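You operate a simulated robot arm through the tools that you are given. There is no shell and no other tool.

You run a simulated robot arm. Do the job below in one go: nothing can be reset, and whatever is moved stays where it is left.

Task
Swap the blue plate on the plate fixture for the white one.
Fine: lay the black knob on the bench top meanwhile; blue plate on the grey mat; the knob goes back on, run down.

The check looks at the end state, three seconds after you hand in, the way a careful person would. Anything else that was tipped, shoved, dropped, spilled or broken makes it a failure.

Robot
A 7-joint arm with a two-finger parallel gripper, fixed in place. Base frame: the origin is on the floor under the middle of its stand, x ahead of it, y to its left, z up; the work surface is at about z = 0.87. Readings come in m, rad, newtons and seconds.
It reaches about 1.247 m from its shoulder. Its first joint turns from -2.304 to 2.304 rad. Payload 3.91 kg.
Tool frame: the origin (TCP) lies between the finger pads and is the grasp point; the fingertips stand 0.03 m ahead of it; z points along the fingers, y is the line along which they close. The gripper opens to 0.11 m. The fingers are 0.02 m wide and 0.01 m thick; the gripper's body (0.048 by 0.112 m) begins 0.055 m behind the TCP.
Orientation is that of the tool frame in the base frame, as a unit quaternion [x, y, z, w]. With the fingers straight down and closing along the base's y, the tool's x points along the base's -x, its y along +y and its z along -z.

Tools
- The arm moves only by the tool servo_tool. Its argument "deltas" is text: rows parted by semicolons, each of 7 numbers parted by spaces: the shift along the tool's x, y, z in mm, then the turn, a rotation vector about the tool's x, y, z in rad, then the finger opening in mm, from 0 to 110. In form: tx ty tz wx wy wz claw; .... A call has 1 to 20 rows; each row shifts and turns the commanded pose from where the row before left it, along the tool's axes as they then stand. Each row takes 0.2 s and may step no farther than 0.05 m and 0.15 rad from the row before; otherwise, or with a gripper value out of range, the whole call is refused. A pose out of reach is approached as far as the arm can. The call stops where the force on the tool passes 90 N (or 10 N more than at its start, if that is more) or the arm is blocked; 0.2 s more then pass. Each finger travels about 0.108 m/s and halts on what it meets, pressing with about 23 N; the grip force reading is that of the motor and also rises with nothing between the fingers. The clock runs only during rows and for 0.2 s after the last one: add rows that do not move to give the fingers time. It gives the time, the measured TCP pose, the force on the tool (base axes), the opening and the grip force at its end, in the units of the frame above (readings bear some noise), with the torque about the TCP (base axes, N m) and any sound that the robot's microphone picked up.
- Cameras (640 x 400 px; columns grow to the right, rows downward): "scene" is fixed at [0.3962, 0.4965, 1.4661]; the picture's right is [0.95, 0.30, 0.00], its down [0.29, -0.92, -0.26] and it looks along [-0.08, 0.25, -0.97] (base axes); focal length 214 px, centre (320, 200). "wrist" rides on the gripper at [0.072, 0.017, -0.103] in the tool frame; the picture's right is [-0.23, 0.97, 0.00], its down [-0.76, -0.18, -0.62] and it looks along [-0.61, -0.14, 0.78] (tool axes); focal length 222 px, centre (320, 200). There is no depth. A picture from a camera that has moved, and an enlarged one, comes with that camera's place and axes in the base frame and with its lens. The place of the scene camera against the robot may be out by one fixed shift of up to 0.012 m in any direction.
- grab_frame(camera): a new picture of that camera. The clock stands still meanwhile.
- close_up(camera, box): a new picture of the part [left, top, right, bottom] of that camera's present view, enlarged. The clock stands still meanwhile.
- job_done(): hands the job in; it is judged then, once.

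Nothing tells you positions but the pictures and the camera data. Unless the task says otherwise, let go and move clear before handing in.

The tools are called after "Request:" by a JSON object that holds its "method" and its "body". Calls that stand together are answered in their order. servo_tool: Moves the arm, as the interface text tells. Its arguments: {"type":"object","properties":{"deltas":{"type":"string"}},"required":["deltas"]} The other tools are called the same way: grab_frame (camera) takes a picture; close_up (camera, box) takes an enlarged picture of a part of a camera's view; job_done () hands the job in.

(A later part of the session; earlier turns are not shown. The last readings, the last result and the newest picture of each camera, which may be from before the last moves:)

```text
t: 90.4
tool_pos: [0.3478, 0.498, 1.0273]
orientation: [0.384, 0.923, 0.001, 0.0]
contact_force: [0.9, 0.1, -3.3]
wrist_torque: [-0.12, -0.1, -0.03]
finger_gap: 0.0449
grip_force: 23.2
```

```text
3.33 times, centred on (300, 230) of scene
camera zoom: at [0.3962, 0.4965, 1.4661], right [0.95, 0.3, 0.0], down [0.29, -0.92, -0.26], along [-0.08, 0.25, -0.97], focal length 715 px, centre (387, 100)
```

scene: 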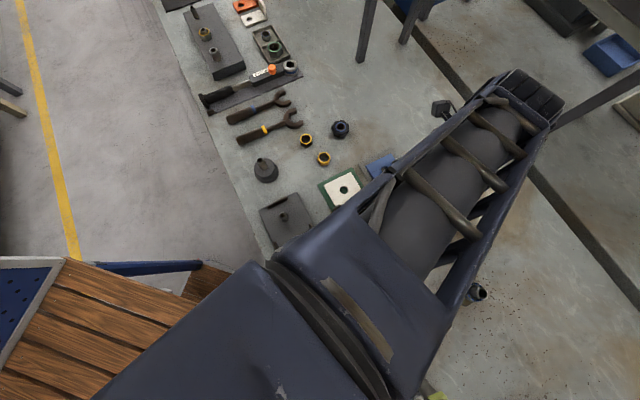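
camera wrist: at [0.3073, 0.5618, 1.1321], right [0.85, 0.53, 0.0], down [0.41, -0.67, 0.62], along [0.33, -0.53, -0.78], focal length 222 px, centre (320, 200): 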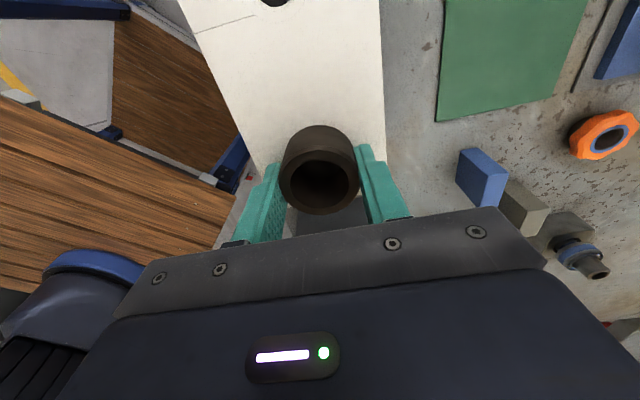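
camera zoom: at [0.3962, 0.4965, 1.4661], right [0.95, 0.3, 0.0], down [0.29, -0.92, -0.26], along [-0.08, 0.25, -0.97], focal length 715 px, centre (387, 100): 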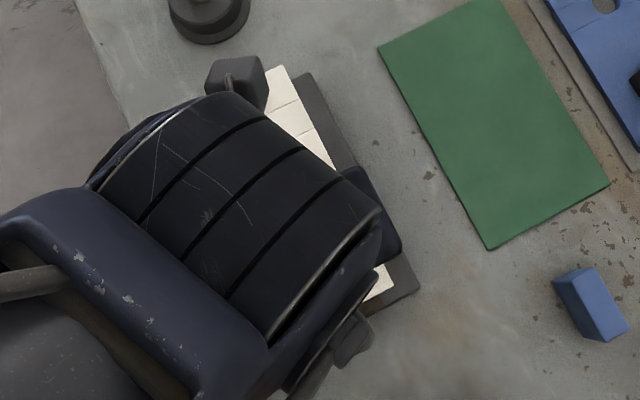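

Request:
{"method": "servo_tool", "body": {"deltas": "3.1 1.7 5 0 0 0 36; 0 0 5 0 0 0 36; 0 0 5 0 0 0 36; 0 0 5 0 0 0 36; 0 0 5 0 0 0 36; 0 0 5 0 0 0 36; 0 0 0 0 0 0 36; 0 0 0 0 0 0 36"}}

Request:
{"method": "close_up", "body": {"camera": "wrist", "box": [160, 0, 460, 230]}}

Request:
{"method": "close_up", "body": {"camera": "scene", "box": [250, 170, 350, 290]}}

```text
t: 92.2
tool_pos: [0.3453, 0.5046, 0.998]
orientation: [0.383, 0.924, 0.0, 0.0]
contact_force: [-0.7, -0.4, -3.4]
wrist_torque: [-0.08, -0.09, 0.0]
finger_gap: 0.0449
grip_force: 22.5
```

```text
1.74 times, centred on (310, 115) of wrist
camera zoom: at [0.3059, 0.568, 1.1009], right [0.85, 0.53, 0.0], down [0.41, -0.67, 0.62], along [0.33, -0.53, -0.78], focal length 386 px, centre (337, 348)
```

zoom: 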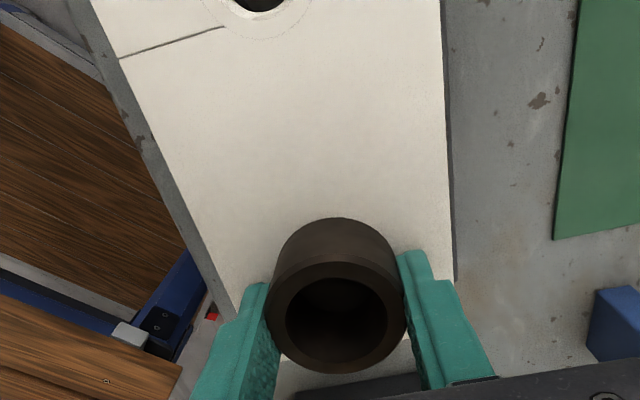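

```text
3.33 times, centred on (300, 230) of scene
camera zoom: at [0.3962, 0.4965, 1.4661], right [0.95, 0.3, 0.0], down [0.29, -0.92, -0.26], along [-0.08, 0.25, -0.97], focal length 715 px, centre (387, 100)
```

zoom: 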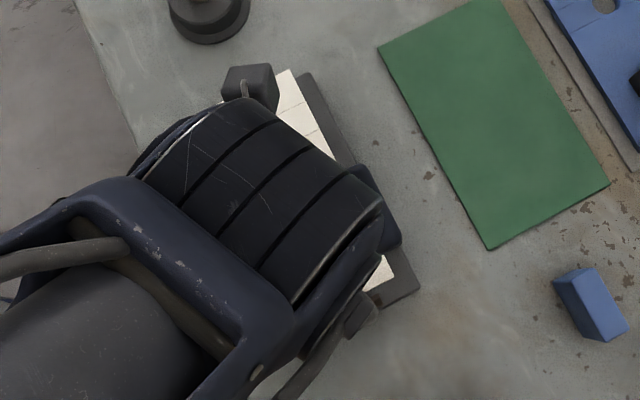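

Request:
{"method": "servo_tool", "body": {"deltas": "0 0 0 0 0 0 36; 0 0 0 0 0 0 36; 0 0 0 0 0 0 36"}}

Request:
{"method": "close_up", "body": {"camera": "wrist", "box": [200, 0, 400, 100]}}

```text
t: 93.0
tool_pos: [0.3466, 0.505, 0.9972]
orientation: [0.383, 0.924, 0.0, 0.0]
contact_force: [0.9, 0.1, -3.9]
wrist_torque: [-0.08, -0.1, 0.01]
finger_gap: 0.0449
grip_force: 22.3
```

```text
3.20 times, centred on (300, 50) of wrist
camera zoom: at [0.3059, 0.568, 1.1009], right [0.85, 0.53, 0.0], down [0.41, -0.67, 0.62], along [0.33, -0.53, -0.78], focal length 711 px, centre (384, 680)
```

zoom: 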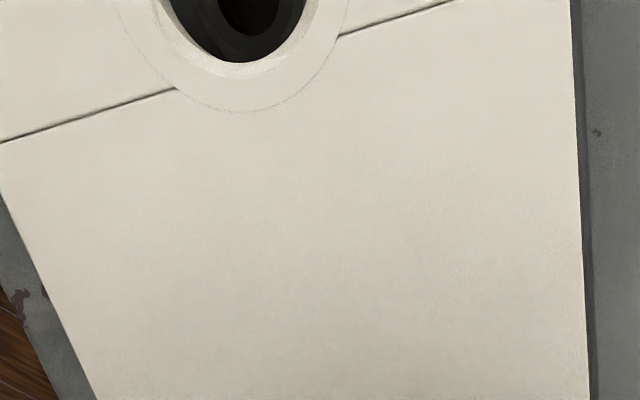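

Request:
{"method": "close_up", "body": {"camera": "wrist", "box": [235, 0, 315, 50]}}

```text
8.00 times, centred on (275, 25) of wrist
camera zoom: at [0.3059, 0.568, 1.1009], right [0.85, 0.53, 0.0], down [0.41, -0.67, 0.62], along [0.33, -0.53, -0.78], focal length 1777 px, centre (680, 1600)
```

zoom: 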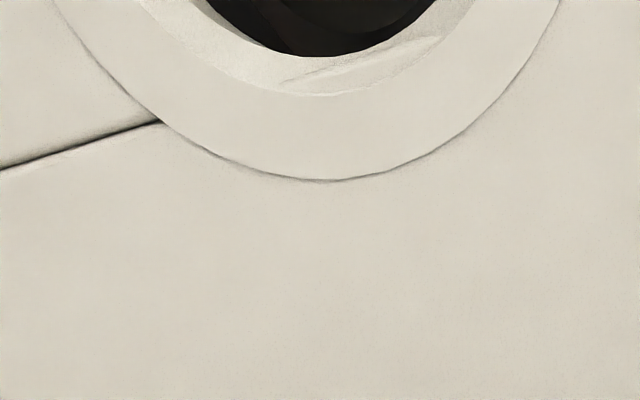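

Through the hole I can see the stud, and the hole is about 2 mm off it. I'll apply that correction, let the arm settle and check again.

Request:
{"method": "servo_tool", "body": {"deltas": "-1.9 -1.4 0 0 0 0 36; 0 0 0 0 0 0 36; 0 0 0 0 0 0 36; 0 0 0 0 0 0 36"}}

Request:
{"method": "close_up", "body": {"camera": "wrist", "box": [200, 0, 400, 100]}}

```text
t: 94.0
tool_pos: [0.3459, 0.5017, 0.9978]
orientation: [0.384, 0.923, 0.0, 0.0]
contact_force: [0.4, -0.1, -3.4]
wrist_torque: [-0.11, -0.1, 0.0]
finger_gap: 0.045
grip_force: 22.6
```

```text
3.20 times, centred on (300, 50) of wrist
camera zoom: at [0.3062, 0.5659, 1.1009], right [0.85, 0.53, 0.0], down [0.41, -0.66, 0.62], along [0.33, -0.53, -0.78], focal length 711 px, centre (384, 680)
```

zoom: 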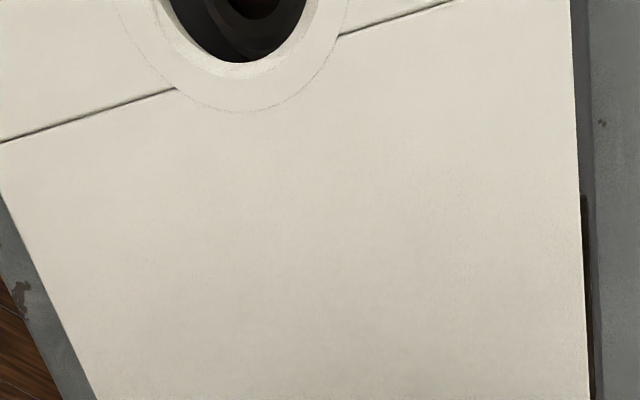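

Request:
{"method": "servo_tool", "body": {"deltas": "0 -0.3 5 0 0 0 36; 0 0 5 0 0 0 36; 0 0 0 0 0 0 36; 0 0 0 0 0 0 36; 0 0 0 0 0 0 36"}}

Request:
{"method": "close_up", "body": {"camera": "wrist", "box": [200, 0, 400, 100]}}

```text
t: 95.2
tool_pos: [0.3449, 0.5024, 0.9873]
orientation: [0.383, 0.924, 0.0, 0.001]
contact_force: [-0.2, -0.1, -3.3]
wrist_torque: [-0.11, -0.1, 0.0]
finger_gap: 0.0448
grip_force: 23.3
```

```text
3.20 times, centred on (300, 50) of wrist
camera zoom: at [0.3057, 0.5658, 1.0913], right [0.85, 0.53, 0.0], down [0.41, -0.66, 0.62], along [0.33, -0.53, -0.78], focal length 711 px, centre (384, 680)
```

zoom: 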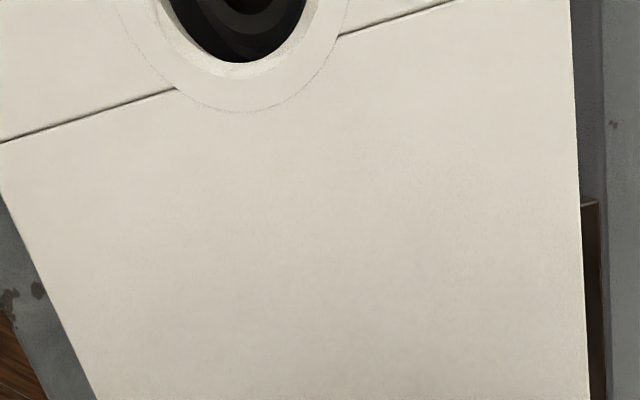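

Request:
{"method": "close_up", "body": {"camera": "wrist", "box": [240, 0, 310, 40]}}

```text
9.14 times, centred on (275, 20) of wrist
camera zoom: at [0.3057, 0.5658, 1.0913], right [0.85, 0.53, 0.0], down [0.41, -0.66, 0.62], along [0.33, -0.53, -0.78], focal length 2031 px, centre (731, 1846)
```

zoom: 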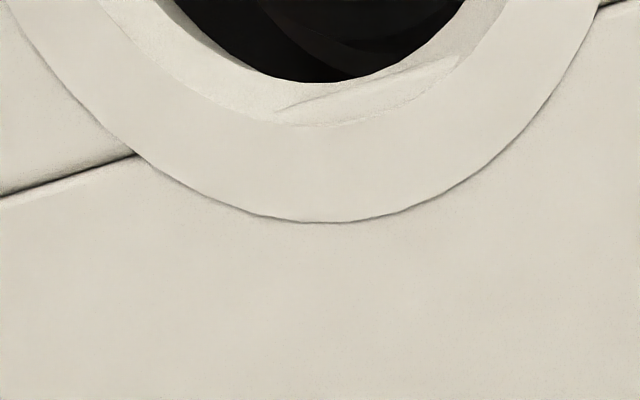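

Request:
{"method": "servo_tool", "body": {"deltas": "0 0 3 0 0 0 36; 0 0 3 0 0 0 36; 0 0 0 0 0 0 36; 0 0 0 0 0 0 36"}}

Request:
{"method": "servo_tool", "body": {"deltas": "0 0 2 0 0 0 36; 0 0 2 0 0 0 36; 0 0 0 0 0 0 36; 0 0 0 0 0 0 36"}}

Request:
{"method": "close_up", "body": {"camera": "wrist", "box": [200, 0, 400, 100]}}

```text
t: 96.2
tool_pos: [0.3456, 0.5025, 0.9812]
orientation: [0.384, 0.924, 0.001, 0.0]
contact_force: [0.5, -0.3, -3.0]
wrist_torque: [-0.08, -0.12, 0.02]
finger_gap: 0.0449
grip_force: 22.8
```

```text
t: 97.2
tool_pos: [0.344, 0.5018, 0.9763]
orientation: [0.383, 0.924, 0.0, 0.0]
contact_force: [0.6, 0.1, -4.0]
wrist_torque: [-0.08, -0.06, 0.01]
finger_gap: 0.045
grip_force: 23.2
```

```text
3.20 times, centred on (300, 50) of wrist
camera zoom: at [0.3063, 0.5654, 1.0805], right [0.85, 0.53, 0.0], down [0.41, -0.67, 0.62], along [0.33, -0.53, -0.78], focal length 711 px, centre (384, 680)
```

zoom: 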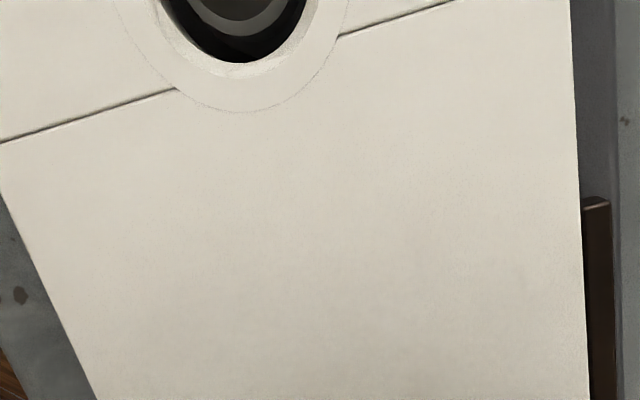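

The stud is now inside the hole's outline with clearance all round. I'll trim by under a millimetre and continue down in small steps, watching the force.

Request:
{"method": "servo_tool", "body": {"deltas": "0.5 0.9 2 0 0 0 36; 0 0 2 0 0 0 36; 0 0 2 0 0 0 36; 0 0 2 0 0 0 36; 0 0 0 0 0 0 36; 0 0 0 0 0 0 36"}}

Request:
{"method": "close_up", "body": {"camera": "wrist", "box": [200, 0, 400, 100]}}

```text
t: 98.6
tool_pos: [0.3459, 0.5027, 0.9698]
orientation: [0.384, 0.923, -0.001, 0.0]
contact_force: [0.0, -0.5, -3.3]
wrist_torque: [-0.1, -0.12, -0.02]
finger_gap: 0.0447
grip_force: 23.2
```

```text
3.20 times, centred on (300, 50) of wrist
camera zoom: at [0.3061, 0.5663, 1.0727], right [0.85, 0.53, 0.0], down [0.41, -0.66, 0.62], along [0.33, -0.53, -0.78], focal length 711 px, centre (384, 680)
```

zoom: 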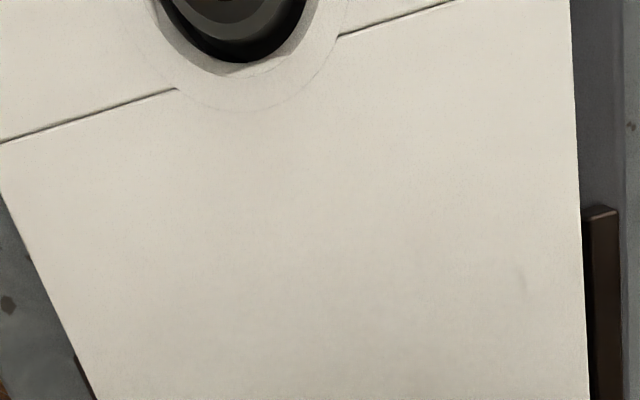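

Request:
{"method": "servo_tool", "body": {"deltas": "0 0 2 0 0 0 36; 0 0 2 0 0 0 36; 0 0 2 0 0 0 36; 0 0 2 0 0 0 36; 0 0 0 0 0 0 36; 0 0 0 0 0 0 36"}}

Request:
{"method": "close_up", "body": {"camera": "wrist", "box": [200, 0, 400, 100]}}

Request:
{"method": "close_up", "body": {"camera": "wrist", "box": [160, 0, 460, 230]}}

```text
t: 100.0
tool_pos: [0.3452, 0.5052, 0.961]
orientation: [0.383, 0.924, 0.0, 0.0]
contact_force: [-0.5, 0.2, -3.3]
wrist_torque: [-0.1, -0.09, 0.0]
finger_gap: 0.0448
grip_force: 22.7
```

```text
3.20 times, centred on (300, 50) of wrist
camera zoom: at [0.3057, 0.5674, 1.0645], right [0.85, 0.53, 0.0], down [0.41, -0.67, 0.62], along [0.33, -0.53, -0.78], focal length 711 px, centre (384, 680)
```

zoom: 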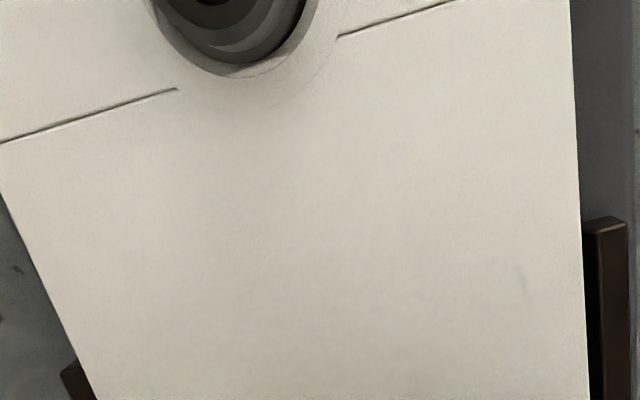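

```text
1.74 times, centred on (310, 115) of wrist
camera zoom: at [0.3057, 0.5674, 1.0645], right [0.85, 0.53, 0.0], down [0.41, -0.67, 0.62], along [0.33, -0.53, -0.78], focal length 386 px, centre (337, 348)
```

zoom: 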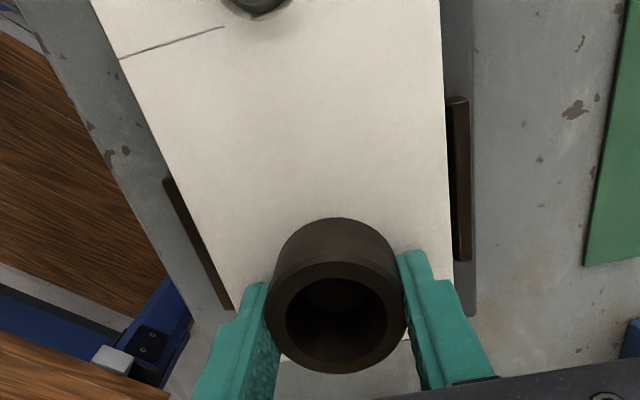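

Request:
{"method": "servo_tool", "body": {"deltas": "-1.3 -0.6 0 0 0 0 36; 0 0 0 0 0 0 36; 0 0 0 0 0 0 36"}}

Request:
{"method": "close_up", "body": {"camera": "wrist", "box": [200, 0, 400, 100]}}

```text
t: 100.8
tool_pos: [0.3451, 0.5029, 0.9599]
orientation: [0.383, 0.924, 0.0, -0.001]
contact_force: [0.4, -0.7, -3.4]
wrist_torque: [-0.12, -0.11, 0.01]
finger_gap: 0.0449
grip_force: 22.6
```

```text
3.20 times, centred on (300, 50) of wrist
camera zoom: at [0.3061, 0.5665, 1.0643], right [0.85, 0.53, 0.0], down [0.41, -0.67, 0.62], along [0.33, -0.53, -0.78], focal length 711 px, centre (384, 680)
```

zoom: 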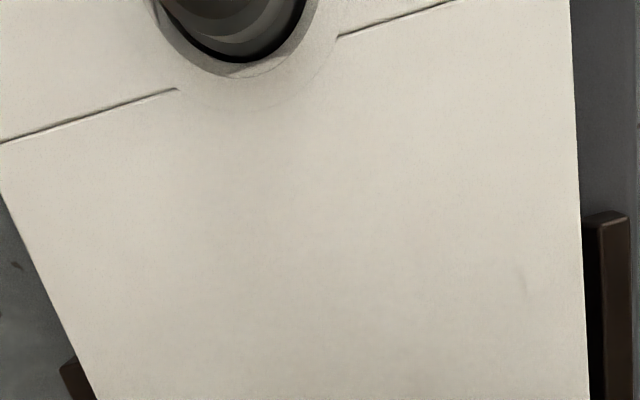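

Request:
{"method": "servo_tool", "body": {"deltas": "-0.3 -0.3 2 0 0 0 36; 0 0 2 0 0 0 36; 0 0 2 0 0 0 36; 0 0 2 0 0 0 36; 0 0 0 0 0 0 36; 0 0 0 0 0 0 36"}}

Request:
{"method": "close_up", "body": {"camera": "wrist", "box": [200, 0, 400, 100]}}

```text
t: 102.2
tool_pos: [0.3445, 0.4999, 0.9536]
orientation: [0.383, 0.924, 0.001, 0.0]
contact_force: [-0.6, 0.2, -3.6]
wrist_torque: [-0.11, -0.12, -0.01]
finger_gap: 0.045
grip_force: 22.4
```

```text
3.20 times, centred on (300, 50) of wrist
camera zoom: at [0.3052, 0.565, 1.057], right [0.85, 0.53, 0.0], down [0.41, -0.66, 0.62], along [0.33, -0.53, -0.78], focal length 711 px, centre (384, 680)
```

zoom: 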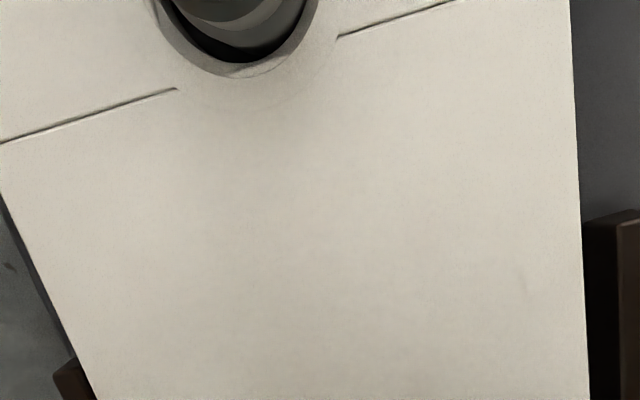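

Request:
{"method": "servo_tool", "body": {"deltas": "0 0.7 1.5 0 0 0 36; 0 0 1.5 0 0 0 36; 0 0 1.5 0 0 0 36; 0 0 0 0 0 0 36; 0 0 0 0 0 0 36"}}

Request:
{"method": "servo_tool", "body": {"deltas": "0 0 1 0 0 0 36; 0 0 1 0 0 0 36; 0 0 0 0 0 0 36; 0 0 0 0 0 0 36"}}

Request:
{"method": "close_up", "body": {"camera": "wrist", "box": [160, 0, 460, 230]}}

```text
t: 103.4
tool_pos: [0.3456, 0.5017, 0.9488]
orientation: [0.383, 0.924, 0.0, 0.0]
contact_force: [-0.4, -0.6, -3.2]
wrist_torque: [-0.09, -0.07, 0.0]
finger_gap: 0.0451
grip_force: 23.4
```

```text
t: 104.4
tool_pos: [0.3463, 0.5018, 0.9466]
orientation: [0.384, 0.923, -0.001, 0.0]
contact_force: [-0.7, -0.2, -3.5]
wrist_torque: [-0.07, -0.09, 0.0]
finger_gap: 0.0446
grip_force: 22.8
```

```text
1.74 times, centred on (310, 115) of wrist
camera zoom: at [0.3062, 0.5657, 1.0503], right [0.85, 0.53, 0.0], down [0.41, -0.66, 0.62], along [0.33, -0.53, -0.78], focal length 386 px, centre (337, 348)
```

zoom: 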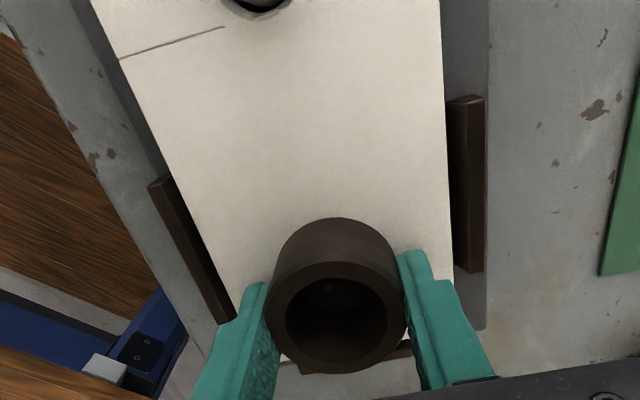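

Request:
{"method": "servo_tool", "body": {"deltas": "0 0 1 0 0 0 36; 0 0 0 0 0 0 36; 0 0 0 0 0 0 36"}}

Request:
{"method": "servo_tool", "body": {"deltas": "0 0 1 0 0 0 36; 0 0 0 0 0 0 36; 0 0 0 0 0 0 36"}}

Request:
{"method": "servo_tool", "body": {"deltas": "0 0 1 0 0 0 36; 0 0 0 0 0 0 36; 0 0 0 0 0 0 36"}}

```text
t: 105.2
tool_pos: [0.3459, 0.5019, 0.9466]
orientation: [0.384, 0.923, 0.0, 0.001]
contact_force: [0.3, -0.1, -2.9]
wrist_torque: [-0.11, -0.09, 0.01]
finger_gap: 0.0448
grip_force: 23.6
```

```text
t: 106.0
tool_pos: [0.3459, 0.5025, 0.9445]
orientation: [0.384, 0.924, 0.0, 0.001]
contact_force: [-0.8, 0.2, -3.4]
wrist_torque: [-0.14, -0.09, 0.01]
finger_gap: 0.045
grip_force: 22.9
```

```text
t: 106.8
tool_pos: [0.3463, 0.5023, 0.9454]
orientation: [0.384, 0.924, 0.0, 0.0]
contact_force: [0.1, -0.6, -3.7]
wrist_torque: [-0.06, -0.09, -0.04]
finger_gap: 0.0449
grip_force: 22.8
```

Request:
{"method": "servo_tool", "body": {"deltas": "0 0 1 0 0 0 36; 0 0 0 0 0 0 36; 0 0 0 0 0 0 36"}}

Request:
{"method": "servo_tool", "body": {"deltas": "0 0 1 0 0 0 36; 0 0 0 0 0 0 36; 0 0 0 0 0 0 36"}}

Request:
{"method": "close_up", "body": {"camera": "wrist", "box": [160, 0, 460, 230]}}

```text
t: 107.6
tool_pos: [0.3462, 0.5013, 0.9436]
orientation: [0.384, 0.924, -0.001, 0.0]
contact_force: [-2.8, -1.7, 10.2]
wrist_torque: [-0.07, 0.43, 0.06]
finger_gap: 0.0448
grip_force: 22.9
```

```text
t: 108.4
tool_pos: [0.3463, 0.5025, 0.9435]
orientation: [0.384, 0.923, 0.002, 0.0]
contact_force: [-3.7, 1.8, 22.0]
wrist_torque: [-0.07, 0.17, 0.05]
finger_gap: 0.0452
grip_force: 23.5
```

```text
1.74 times, centred on (310, 115) of wrist
camera zoom: at [0.3069, 0.5657, 1.0462], right [0.85, 0.53, 0.0], down [0.41, -0.67, 0.62], along [0.33, -0.53, -0.78], focal length 386 px, centre (337, 348)
```

zoom: 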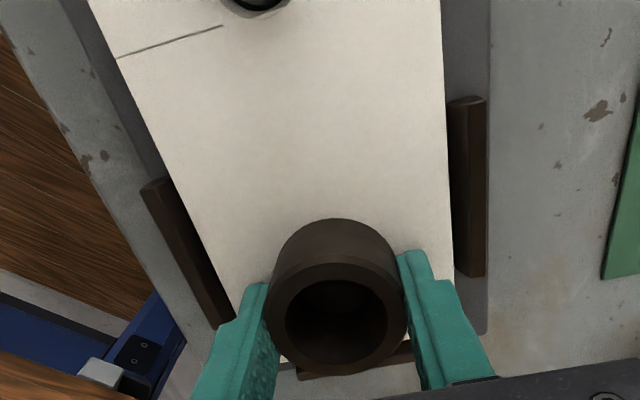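

Contact came at the expected seating height, so the plate is down on the fixture. I'll ease off, release the cup and rise for an inspection.

Request:
{"method": "servo_tool", "body": {"deltas": "0 0 -1.2 0 0 0 36; 0 0 0 0 0 0 36; 0 0 0 0 0 0 50; 0 0 0 0 0 0 60; 0 0 0 0 0 0 60; 0 0 -8 0 0 0 60; 0 0 -20 0 0 0 60; 0 0 -40 0 0 0 60; 0 0 -40 0 0 0 60; 35 0 -40 0 0 0 60; 0 0 0 0 0 0 60; 0 0 0 0 0 0 60"}}

Request:
{"method": "grab_frame", "body": {"camera": "wrist"}}

Request:
{"method": "close_up", "body": {"camera": "wrist", "box": [220, 0, 420, 180]}}

```text
refused: row 10 steps farther than a row can; nothing moved
```

```text
taken
camera wrist: at [0.3069, 0.5657, 1.0462], right [0.85, 0.53, 0.0], down [0.41, -0.67, 0.62], along [0.33, -0.53, -0.78], focal length 222 px, centre (320, 200)
```

wrist: 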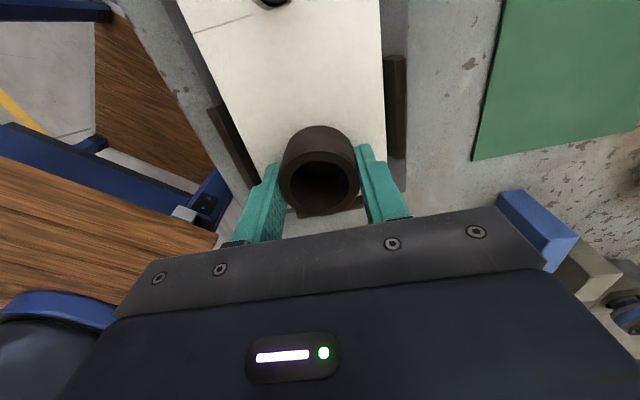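

```text
2.22 times, centred on (320, 90) of wrist
camera zoom: at [0.3069, 0.5657, 1.0462], right [0.85, 0.53, 0.0], down [0.41, -0.67, 0.62], along [0.33, -0.53, -0.78], focal length 494 px, centre (320, 444)
```

zoom: 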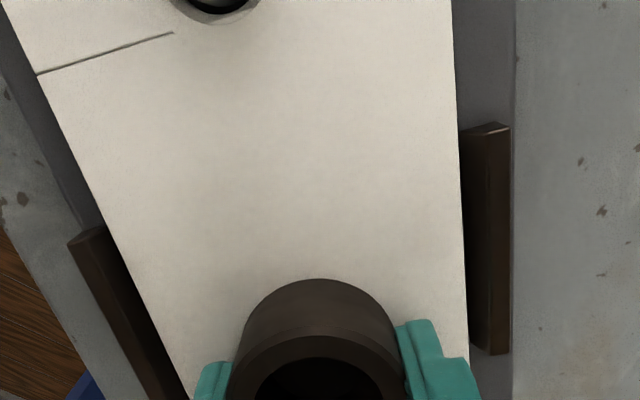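

The call was refused because row 10 stepped too far (53 mm), so nothing moved and the plate is still held on the fixture. I'll resend it with smaller steps.

Request:
{"method": "servo_tool", "body": {"deltas": "0 0 -1.2 0 0 0 36; 0 0 0 0 0 0 36; 0 0 0 0 0 0 50; 0 0 0 0 0 0 60; 0 0 0 0 0 0 60; 0 0 -8 0 0 0 60; 0 0 -20 0 0 0 60; 0 0 -40 0 0 0 60; 0 0 -40 0 0 0 60; 35 0 -30 0 0 0 60; 0 0 0 0 0 0 60; 0 0 0 0 0 0 60"}}

Request:
{"method": "grab_frame", "body": {"camera": "wrist"}}

Request:
{"method": "close_up", "body": {"camera": "wrist", "box": [220, 0, 420, 180]}}

```text
t: 111.0
tool_pos: [0.3186, 0.5283, 1.0803]
orientation: [0.384, 0.923, 0.0, 0.0]
contact_force: [0.5, -0.3, -0.4]
wrist_torque: [-0.01, -0.02, 0.01]
finger_gap: 0.06
grip_force: 0.2
```

```text
taken
camera wrist: at [0.2795, 0.5924, 1.1839], right [0.85, 0.53, 0.0], down [0.41, -0.66, 0.62], along [0.33, -0.53, -0.78], focal length 222 px, centre (320, 200)
```

wrist: 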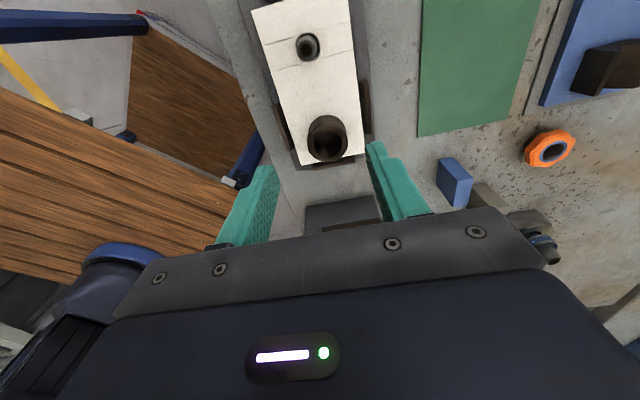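

```text
2.22 times, centred on (320, 90) of wrist
camera zoom: at [0.2795, 0.5924, 1.1839], right [0.85, 0.53, 0.0], down [0.41, -0.66, 0.62], along [0.33, -0.53, -0.78], focal length 494 px, centre (320, 444)
```

zoom: 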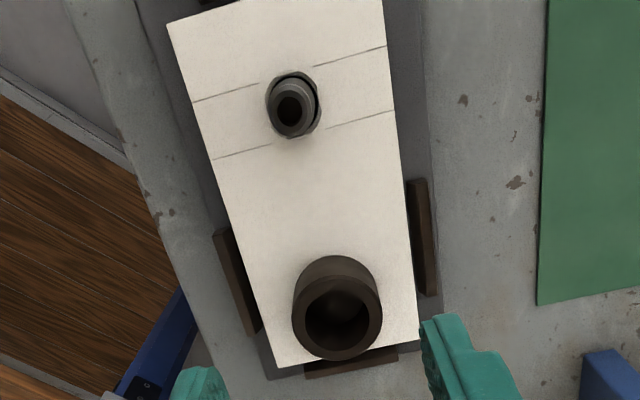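

The white plate sits squarely between the bars with the stud through its hole. Next I'll fetch the black knob, moving over it and turning to the same grip angle I released it at.

Request:
{"method": "servo_tool", "body": {"deltas": "25.8 29.9 0 0 0 0 85; 25.8 29.9 0 0 0 0 85; 25.8 29.9 0 0 0 0 85; 25.8 29.9 0 0 0 0 85; 25.8 29.9 0 0 0 0 85; 25.8 29.9 0 0 0 0 85; 25.8 29.9 0 0 0 0 85; 25.8 29.9 0 0 0 0 85; 25.5 30.3 0 0 0 0 85; 0 0 0 0 0 -0.145 85; 0 0 0 0 0 -0.145 85; 0 0 0 0 0 -0.145 85; 0 0 0 0 0 -0.145 85; 0 0 0 0 0 -0.145 85; 0 0 0 0 0 -0.145 85; 0 0 0 0 0 -0.145 85; 0 0 0 0 0 -0.145 85; 0 0 0 0 0 -0.145 85; 0 0 0 0 0 -0.145 85; 0 0 0 0 0 -0.145 85"}}

Request:
{"method": "servo_tool", "body": {"deltas": "0 0 5 0 0 -0.145 85; 0 0 5 0 0 -0.145 85; 0 0 10 0 0 -0.145 85; 0 0 10 0 0 -0.145 85; 0 0 10 0 0 -0.145 85; 0 0 10 0 0 -0.141 85; 0 0 10 0 0 0 85; 0 0 0 0 0 0 85; 0 0 0 0 0 0 85; 0 0 0 0 0 0 85"}}

Request:
{"method": "grab_frame", "body": {"camera": "wrist"}}

Request:
{"method": "close_up", "body": {"camera": "wrist", "box": [220, 40, 420, 200]}}

Request:
{"method": "grab_frame", "body": {"camera": "scene"}}

```text
t: 115.2
tool_pos: [0.3487, 0.8817, 1.0818]
orientation: [-0.393, 0.919, 0.0, 0.0]
contact_force: [0.3, 0.0, 0.0]
wrist_torque: [0.0, 0.01, -0.02]
finger_gap: 0.085
grip_force: 0.0
```

```text
t: 117.4
tool_pos: [0.3488, 0.8803, 1.0212]
orientation: [0.743, -0.67, 0.001, -0.001]
contact_force: [-0.9, 1.0, 0.3]
wrist_torque: [-0.01, 0.0, -0.03]
finger_gap: 0.085
grip_force: 0.0
```

```text
taken
camera wrist: at [0.3384, 0.8065, 1.1251], right [-0.99, 0.13, 0.0], down [0.1, 0.78, 0.62], along [0.08, 0.62, -0.78], focal length 222 px, centre (320, 200)
```

wrist: 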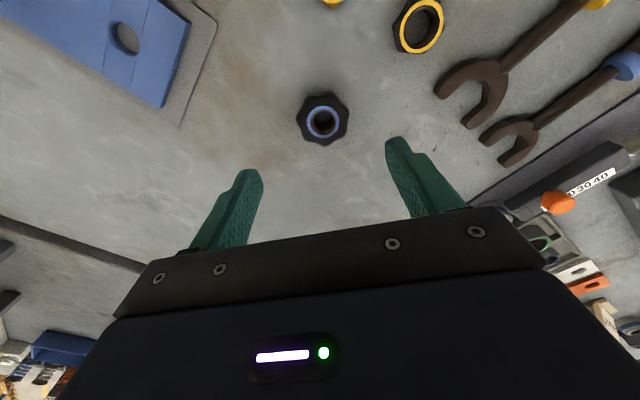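

```text
2.50 times, centred on (320, 120) of wrist
camera zoom: at [0.3384, 0.8065, 1.1251], right [-0.99, 0.13, 0.0], down [0.1, 0.78, 0.62], along [0.08, 0.62, -0.78], focal length 555 px, centre (320, 400)
```

zoom: 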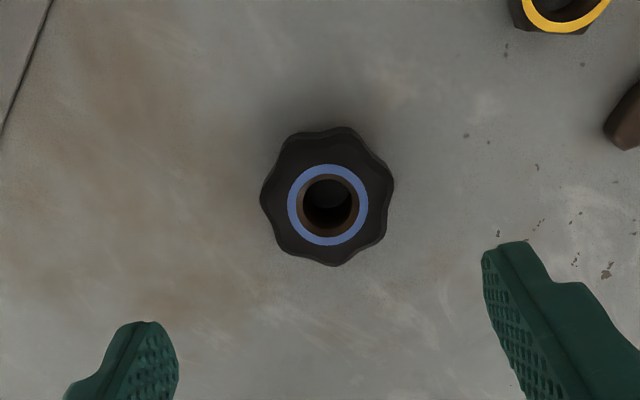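

```text
taken
```

scene: 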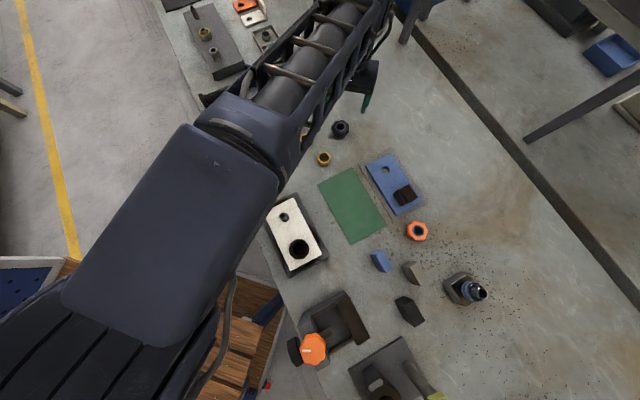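

The knob is at (0.345, 0.885), exactly where I left it. I'll correct by about 5 mm and descend around it.

Request:
{"method": "servo_tool", "body": {"deltas": "-5.3 2 0 0 0 0 85; 0 0 25 0 0 0 85; 0 0 25 0 0 0 85; 0 0 25 0 0 0 85; 0 0 15 0 0 0 85; 0 0 0 0 0 0 85; 0 0 0 0 0 0 85; 0 0 0 0 0 0 85"}}

Request:
{"method": "close_up", "body": {"camera": "wrist", "box": [200, 60, 440, 230]}}

```text
t: 119.2
tool_pos: [0.3475, 0.8859, 0.9316]
orientation: [0.742, -0.67, 0.0, 0.0]
contact_force: [0.3, 0.1, 0.1]
wrist_torque: [-0.01, -0.03, 0.0]
finger_gap: 0.0849
grip_force: 0.1
```

```text
2.35 times, centred on (320, 145) of wrist
camera zoom: at [0.3374, 0.8119, 1.0353], right [-0.99, 0.13, 0.0], down [0.1, 0.78, 0.62], along [0.08, 0.62, -0.78], focal length 523 px, centre (320, 329)
```

zoom: 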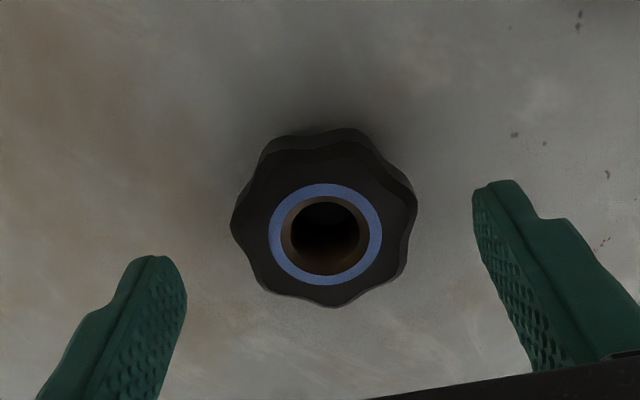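

Request:
{"method": "servo_tool", "body": {"deltas": "0.4 1.6 10 0 0 0 85; 0 0 10 0 0 0 78; 0 0 5 0 0 0 72; 0 0 0 0 0 0 70; 0 0 0 0 0 0 70; 0 0 0 0 0 0 70"}}

Request:
{"method": "close_up", "body": {"camera": "wrist", "box": [200, 60, 440, 230]}}

```text
t: 120.6
tool_pos: [0.3456, 0.8853, 0.9072]
orientation: [0.742, -0.67, -0.001, 0.0]
contact_force: [0.8, 0.6, 0.1]
wrist_torque: [0.03, 0.0, 0.01]
finger_gap: 0.0699
grip_force: 0.0
```

```text
2.35 times, centred on (320, 145) of wrist
camera zoom: at [0.3367, 0.812, 1.0103], right [-0.99, 0.13, 0.0], down [0.1, 0.78, 0.62], along [0.08, 0.62, -0.78], focal length 523 px, centre (320, 329)
```

zoom: 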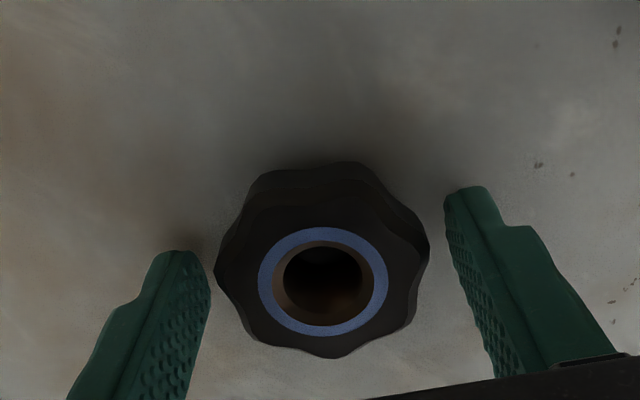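

Request:
{"method": "servo_tool", "body": {"deltas": "0 0.3 2.5 0 0 0 70; 0 0 0 0 0 0 70; 0 0 0 0 0 0 55; 0 0 0 0 0 0 40; 0 0 0 0 0 0 40; 0 0 0 0 0 0 40"}}

Request:
{"method": "close_up", "body": {"camera": "wrist", "box": [200, 80, 440, 240]}}

```text
t: 122.0
tool_pos: [0.3463, 0.8865, 0.904]
orientation: [0.743, -0.669, -0.001, -0.001]
contact_force: [-0.1, -0.3, 0.1]
wrist_torque: [0.01, 0.0, 0.0]
finger_gap: 0.0536
grip_force: 22.9
```

```text
2.50 times, centred on (320, 160) of wrist
camera zoom: at [0.3362, 0.8127, 1.0076], right [-0.99, 0.13, 0.0], down [0.1, 0.78, 0.62], along [0.08, 0.62, -0.78], focal length 555 px, centre (320, 300)
```

zoom: 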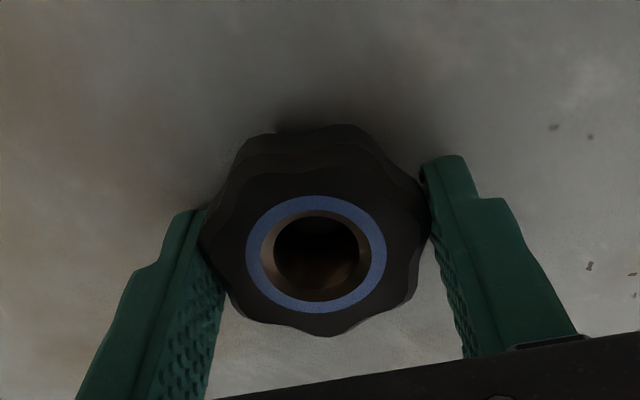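

The knob is gripped the same way as before. I'll lift it and carry it to the stud.

Request:
{"method": "servo_tool", "body": {"deltas": "0 0 -10 0 0 0 40; 0 0 -25 0 0 0 40; 0 0 -35 0 0 0 40; 0 0 -35 0 0 0 40; 0 0 0 0 0 0 40; 20 6.5 0 0 0 0 40; 38 12.3 0 0 0 0 40; 42 13.6 0 0 0 0 40; 42 13.6 0 0 0 0 40; 42 13.6 0 0 0 0 40; 42 13.6 0 0 0 0 40; 38 12.3 0 0 0 0 40; 28 9 0 0 0 0 40; 15 4.9 0 0 0 0 40; 0 0 0 0 0 0 40; 0 0 0 0 0 0 40; 0 0 0 0 0 0 40"}}

Request:
{"method": "grab_frame", "body": {"camera": "wrist"}}

Request:
{"method": "close_up", "body": {"camera": "wrist", "box": [200, 80, 440, 240]}}

```text
t: 125.6
tool_pos: [0.2772, 0.5687, 1.0084]
orientation: [0.743, -0.67, 0.0, 0.001]
contact_force: [-0.1, 0.1, -0.8]
wrist_torque: [0.01, 0.01, 0.0]
finger_gap: 0.0538
grip_force: 22.6
```

```text
taken
camera wrist: at [0.2677, 0.4945, 1.1123], right [-0.99, 0.13, 0.0], down [0.1, 0.78, 0.62], along [0.08, 0.62, -0.78], focal length 222 px, centre (320, 200)
```

wrist: 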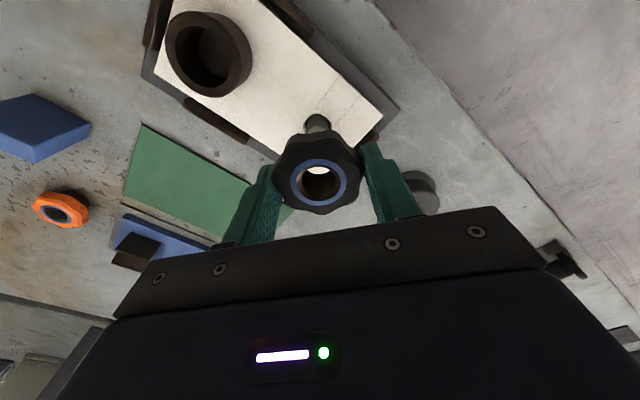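

```text
2.50 times, centred on (320, 160) of wrist
camera zoom: at [0.2677, 0.4945, 1.1123], right [-0.99, 0.13, 0.0], down [0.1, 0.78, 0.62], along [0.08, 0.62, -0.78], focal length 555 px, centre (320, 300)
```

zoom: 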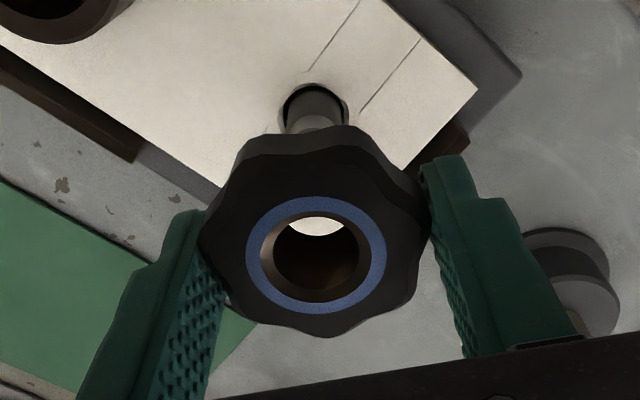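

Request:
{"method": "servo_tool", "body": {"deltas": "-2 -1.8 0 0 0 0 40; 0 0 10 0 0 0 40; 0 0 10 0 0 0 40; 0 0 8 0 0 0 40; 0 0 5 0 0 0 40; 0 0 0 0 0 0 40; 0 0 0 0 0 0 40; 0 0 0 0 0 0 40"}}

Request:
{"method": "close_up", "body": {"camera": "wrist", "box": [200, 80, 440, 240]}}

Request:
{"method": "close_up", "body": {"camera": "wrist", "box": [280, 140, 360, 220]}}

```text
t: 127.4
tool_pos: [0.2786, 0.5726, 0.9752]
orientation: [0.742, -0.67, -0.001, 0.0]
contact_force: [0.3, -0.4, -0.9]
wrist_torque: [-0.01, -0.04, -0.01]
finger_gap: 0.0538
grip_force: 22.8
```

```text
2.50 times, centred on (320, 160) of wrist
camera zoom: at [0.2693, 0.4988, 1.0788], right [-0.99, 0.13, 0.0], down [0.1, 0.78, 0.62], along [0.08, 0.62, -0.78], focal length 555 px, centre (320, 300)
```

zoom: 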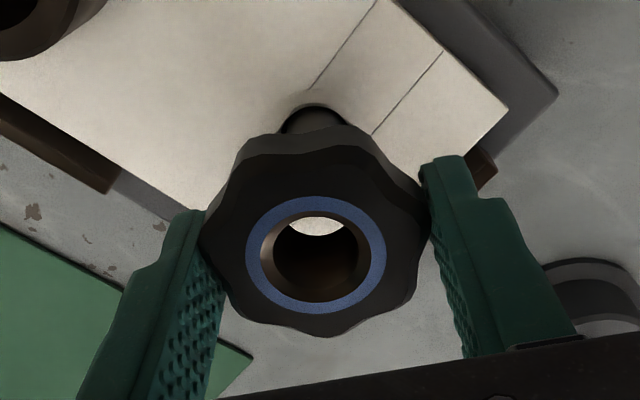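

```text
5.00 times, centred on (320, 180) of wrist
camera zoom: at [0.2693, 0.4988, 1.0788], right [-0.99, 0.13, 0.0], down [0.1, 0.78, 0.62], along [0.08, 0.62, -0.78], focal length 1111 px, centre (320, 300)
```

zoom: 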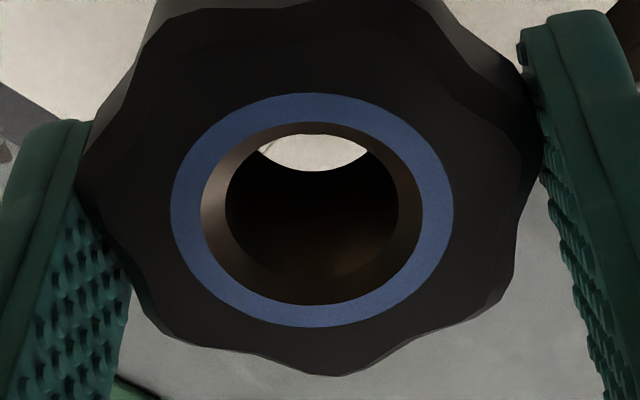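

Request:
{"method": "servo_tool", "body": {"deltas": "1.9 0 0 0 0 0 40; 0 0 0 0 0 0 40; 0 0 0 0 0 0 40; 0 0 0 0 0 0 40"}}

Request:
{"method": "close_up", "body": {"camera": "wrist", "box": [200, 80, 440, 240]}}

```text
t: 128.4
tool_pos: [0.279, 0.5709, 0.975]
orientation: [0.743, -0.67, 0.0, -0.001]
contact_force: [-0.5, -0.8, -0.5]
wrist_torque: [0.01, 0.03, 0.01]
finger_gap: 0.0539
grip_force: 22.8
```

```text
2.50 times, centred on (320, 160) of wrist
camera zoom: at [0.2697, 0.4969, 1.0789], right [-0.99, 0.13, 0.0], down [0.1, 0.78, 0.62], along [0.08, 0.62, -0.78], focal length 555 px, centre (320, 300)
```

zoom: 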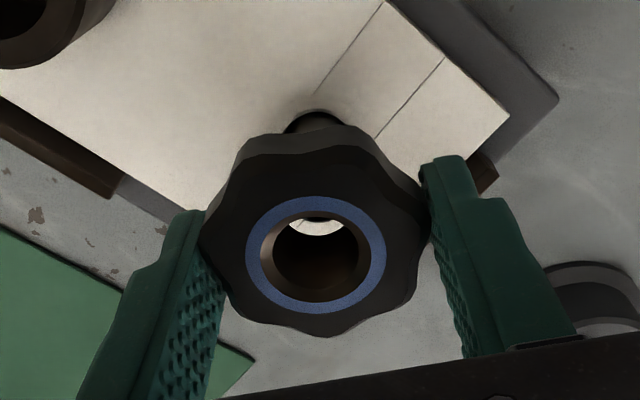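

Request:
{"method": "servo_tool", "body": {"deltas": "0 0.3 3 0 0 0 40; 0 0 3 0 0 0 40; 0 0 0 0 0 0 40; 0 0 0 0 0 0 40"}}

Request:
{"method": "servo_tool", "body": {"deltas": "0 0 2 0 0 0 40; 0 0 2 0 0 0 40; 0 0 0 0 0 0 40; 0 0 0 0 0 0 40"}}

Request:
{"method": "close_up", "body": {"camera": "wrist", "box": [200, 80, 440, 240]}}

```text
t: 129.4
tool_pos: [0.2776, 0.571, 0.9696]
orientation: [0.743, -0.669, 0.0, 0.0]
contact_force: [0.3, 0.4, -0.2]
wrist_torque: [0.02, 0.05, -0.01]
finger_gap: 0.0535
grip_force: 22.7
```

```text
t: 130.4
tool_pos: [0.2799, 0.5716, 0.9658]
orientation: [0.743, -0.669, -0.001, 0.0]
contact_force: [-0.1, 0.0, -1.3]
wrist_torque: [0.0, 0.0, -0.01]
finger_gap: 0.0536
grip_force: 22.9
```

```text
2.50 times, centred on (320, 160) of wrist
camera zoom: at [0.2697, 0.4977, 1.0689], right [-0.99, 0.13, 0.0], down [0.1, 0.78, 0.62], along [0.08, 0.62, -0.78], focal length 555 px, centre (320, 300)
```

zoom: 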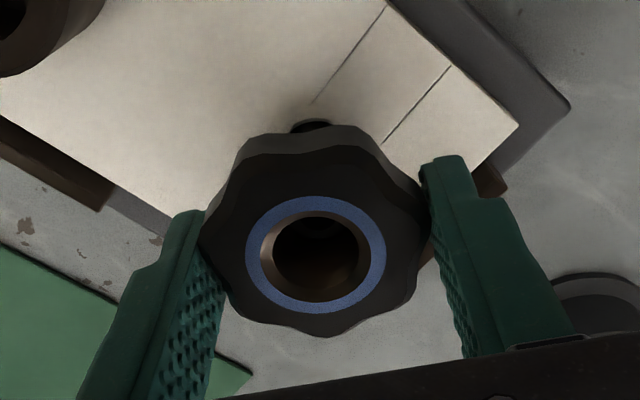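

Request:
{"method": "servo_tool", "body": {"deltas": "0.8 0 2 0 0 0 40; 0 0 2 0 0 0 40; 0 0 2 0 0 0 40; 0 0 0 0 0 0 40; 0 0 0 0 0 0 40"}}

Request:
{"method": "servo_tool", "body": {"deltas": "0 0 2 0 0 0 40; 0 0 2 0 0 0 40; 0 0 0 0 0 0 40; 0 0 0 0 0 0 40"}}

Request:
{"method": "close_up", "body": {"camera": "wrist", "box": [200, 80, 440, 240]}}

```text
t: 131.6
tool_pos: [0.2798, 0.5706, 0.9588]
orientation: [0.742, -0.67, -0.001, 0.0]
contact_force: [-0.6, 0.7, -0.1]
wrist_torque: [-0.03, -0.04, -0.01]
finger_gap: 0.0531
grip_force: 23.1
```

```text
t: 132.6
tool_pos: [0.2798, 0.5704, 0.9562]
orientation: [0.742, -0.671, 0.0, 0.0]
contact_force: [0.6, 1.0, -1.3]
wrist_torque: [-0.02, 0.01, 0.0]
finger_gap: 0.0535
grip_force: 23.0
```

```text
2.50 times, centred on (320, 160) of wrist
camera zoom: at [0.2699, 0.4962, 1.0599], right [-0.99, 0.13, 0.0], down [0.1, 0.78, 0.62], along [0.08, 0.62, -0.78], focal length 555 px, centre (320, 300)
```

zoom: 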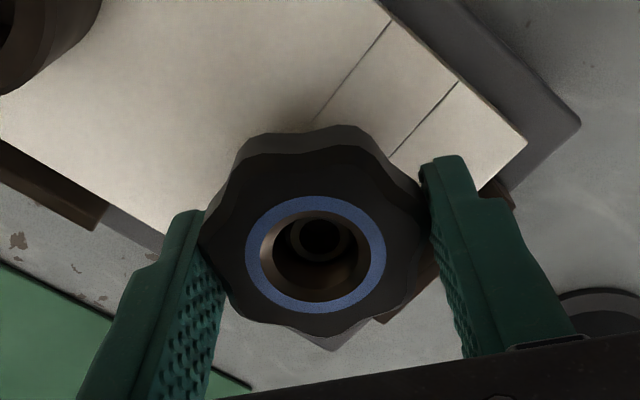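

The stud is now inside the knob's bore with no contact force. I'll keep lowering toward the height where the thread let go (TCP ≈ 0.950).

Request:
{"method": "servo_tool", "body": {"deltas": "0 0 1.5 0 0 0 40; 0 0 1.5 0 0 0 40; 0 0 0 0 0 0 40; 0 0 0 0 0 0 40"}}

Request:
{"method": "servo_tool", "body": {"deltas": "0 0 1.5 0 0 0 40; 0 0 1 0 0 0 40; 0 0 0 0 0 0 40; 0 0 0 0 0 0 40"}}

Request:
{"method": "close_up", "body": {"camera": "wrist", "box": [200, 80, 440, 240]}}

```text
t: 133.6
tool_pos: [0.2789, 0.5696, 0.9519]
orientation: [0.742, -0.67, 0.0, 0.0]
contact_force: [0.6, -0.7, -0.9]
wrist_torque: [-0.01, 0.03, 0.0]
finger_gap: 0.0535
grip_force: 23.0
```

```text
t: 134.6
tool_pos: [0.2788, 0.5705, 0.9521]
orientation: [0.743, -0.669, -0.001, -0.001]
contact_force: [-10.0, 4.7, 9.8]
wrist_torque: [-0.01, 0.28, 0.02]
finger_gap: 0.0535
grip_force: 23.6
```

```text
2.50 times, centred on (320, 160) of wrist
camera zoom: at [0.2691, 0.4965, 1.0548], right [-0.99, 0.12, 0.0], down [0.1, 0.78, 0.62], along [0.08, 0.62, -0.78], focal length 555 px, centre (320, 300)
```

zoom: 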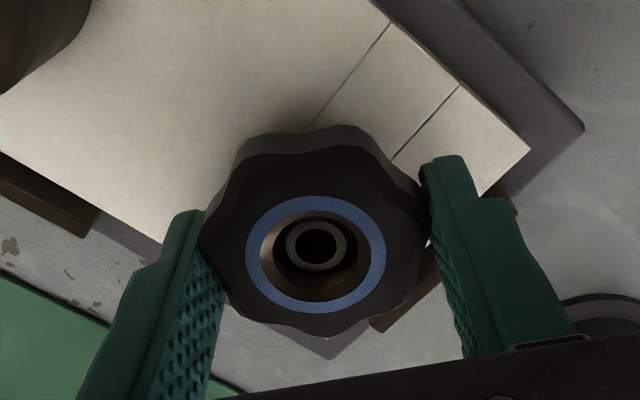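

The knob has met the thread start at TCP z ≈ 0.952. I'll ease the side load and begin turning clockwise with a gentle downward feed.

Request:
{"method": "servo_tool", "body": {"deltas": "0 0.5 0 0 0 0.12 40; 0 0 0.1 0 0 0.12 40; 0 0 0.1 0 0 0.12 40; 0 0 0.1 0 0 0.12 40; 0 0 0.1 0 0 0.12 40; 0 0 0 0 0 0 40"}}

Request:
{"method": "close_up", "body": {"camera": "wrist", "box": [200, 80, 440, 240]}}

```text
t: 136.0
tool_pos: [0.2794, 0.5701, 0.9504]
orientation: [-0.511, 0.86, 0.0, 0.001]
contact_force: [4.6, 23.9, 7.0]
wrist_torque: [0.19, -0.04, 0.02]
finger_gap: 0.0538
grip_force: 22.8
```

```text
2.50 times, centred on (320, 160) of wrist
camera zoom: at [0.2295, 0.515, 1.0539], right [-0.75, 0.67, 0.0], down [0.52, 0.58, 0.62], along [0.42, 0.47, -0.78], focal length 555 px, centre (320, 300)
```

zoom: 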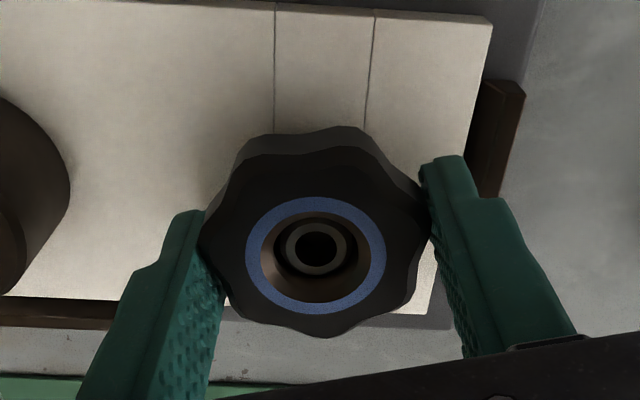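

Request:
{"method": "servo_tool", "body": {"deltas": "-0.8 0 0.1 0 0 0 40; -0.05 -0.15 0.13 0 0 0.12 40; -0.05 -0.15 0.13 0 0 0.12 40; -0.05 -0.15 0.13 0 0 0.12 40; -0.05 -0.15 0.13 0 0 0.12 40; -0.05 -0.15 0.13 0 0 0.12 40; 0 0 0 0 0 0 40"}}

Request:
{"method": "close_up", "body": {"camera": "wrist", "box": [200, 80, 440, 240]}}

```text
t: 137.6
tool_pos: [0.279, 0.5698, 0.9494]
orientation: [-0.234, 0.972, 0.0, 0.0]
contact_force: [4.5, 8.8, 2.1]
wrist_torque: [0.26, -0.08, 0.02]
finger_gap: 0.0537
grip_force: 22.6
```

```text
2.50 times, centred on (320, 160) of wrist
camera zoom: at [0.207, 0.5525, 1.0527], right [-0.24, 0.97, 0.0], down [0.76, 0.19, 0.62], along [0.6, 0.15, -0.78], focal length 555 px, centre (320, 300)
```

zoom: 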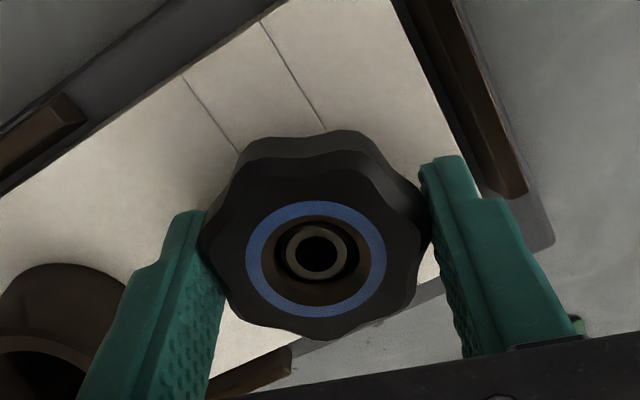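

The thread is engaged: the knob is winding down with low forces. I'll continue clockwise.

Request:
{"method": "servo_tool", "body": {"deltas": "-0.05 -0.1 0.15 0 0 0.12 40; -0.05 -0.15 0.15 0 0 0.12 40; -0.05 -0.15 0.15 0 0 0.12 40; -0.05 -0.15 0.15 0 0 0.12 40; -0.05 -0.15 0.15 0 0 0.12 40; -0.05 -0.15 0.15 0 0 0.12 40; -0.05 -0.15 0.15 0 0 0.12 40; 0 0 0 0 0 0 40"}}

Request:
{"method": "close_up", "body": {"camera": "wrist", "box": [200, 80, 440, 240]}}

```text
t: 139.4
tool_pos: [0.2806, 0.5699, 0.9489]
orientation: [0.183, 0.983, -0.002, 0.0]
contact_force: [3.2, 9.2, -20.6]
wrist_torque: [-0.04, -0.11, -0.01]
finger_gap: 0.0533
grip_force: 23.1
```

```text
2.50 times, centred on (320, 160) of wrist
camera zoom: at [0.2186, 0.6119, 1.0524], right [0.56, 0.83, 0.0], down [0.65, -0.44, 0.62], along [0.51, -0.35, -0.78], focal length 555 px, centre (320, 300)
```

zoom: 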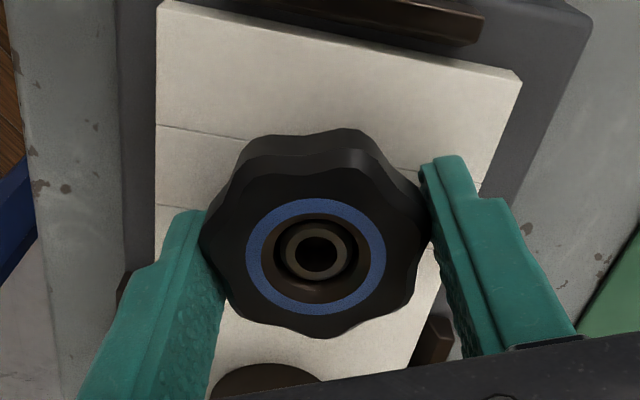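

Request:
{"method": "servo_tool", "body": {"deltas": "0 0 1 0 0 0 40; 0 0 0 0 0 0 40; 0 0 0 0 0 0 40"}}

```text
t: 140.2
tool_pos: [0.2803, 0.5698, 0.9484]
orientation: [0.183, 0.983, 0.002, 0.0]
contact_force: [3.7, 0.9, 4.0]
wrist_torque: [-0.18, -0.03, 0.02]
finger_gap: 0.0534
grip_force: 23.1
```

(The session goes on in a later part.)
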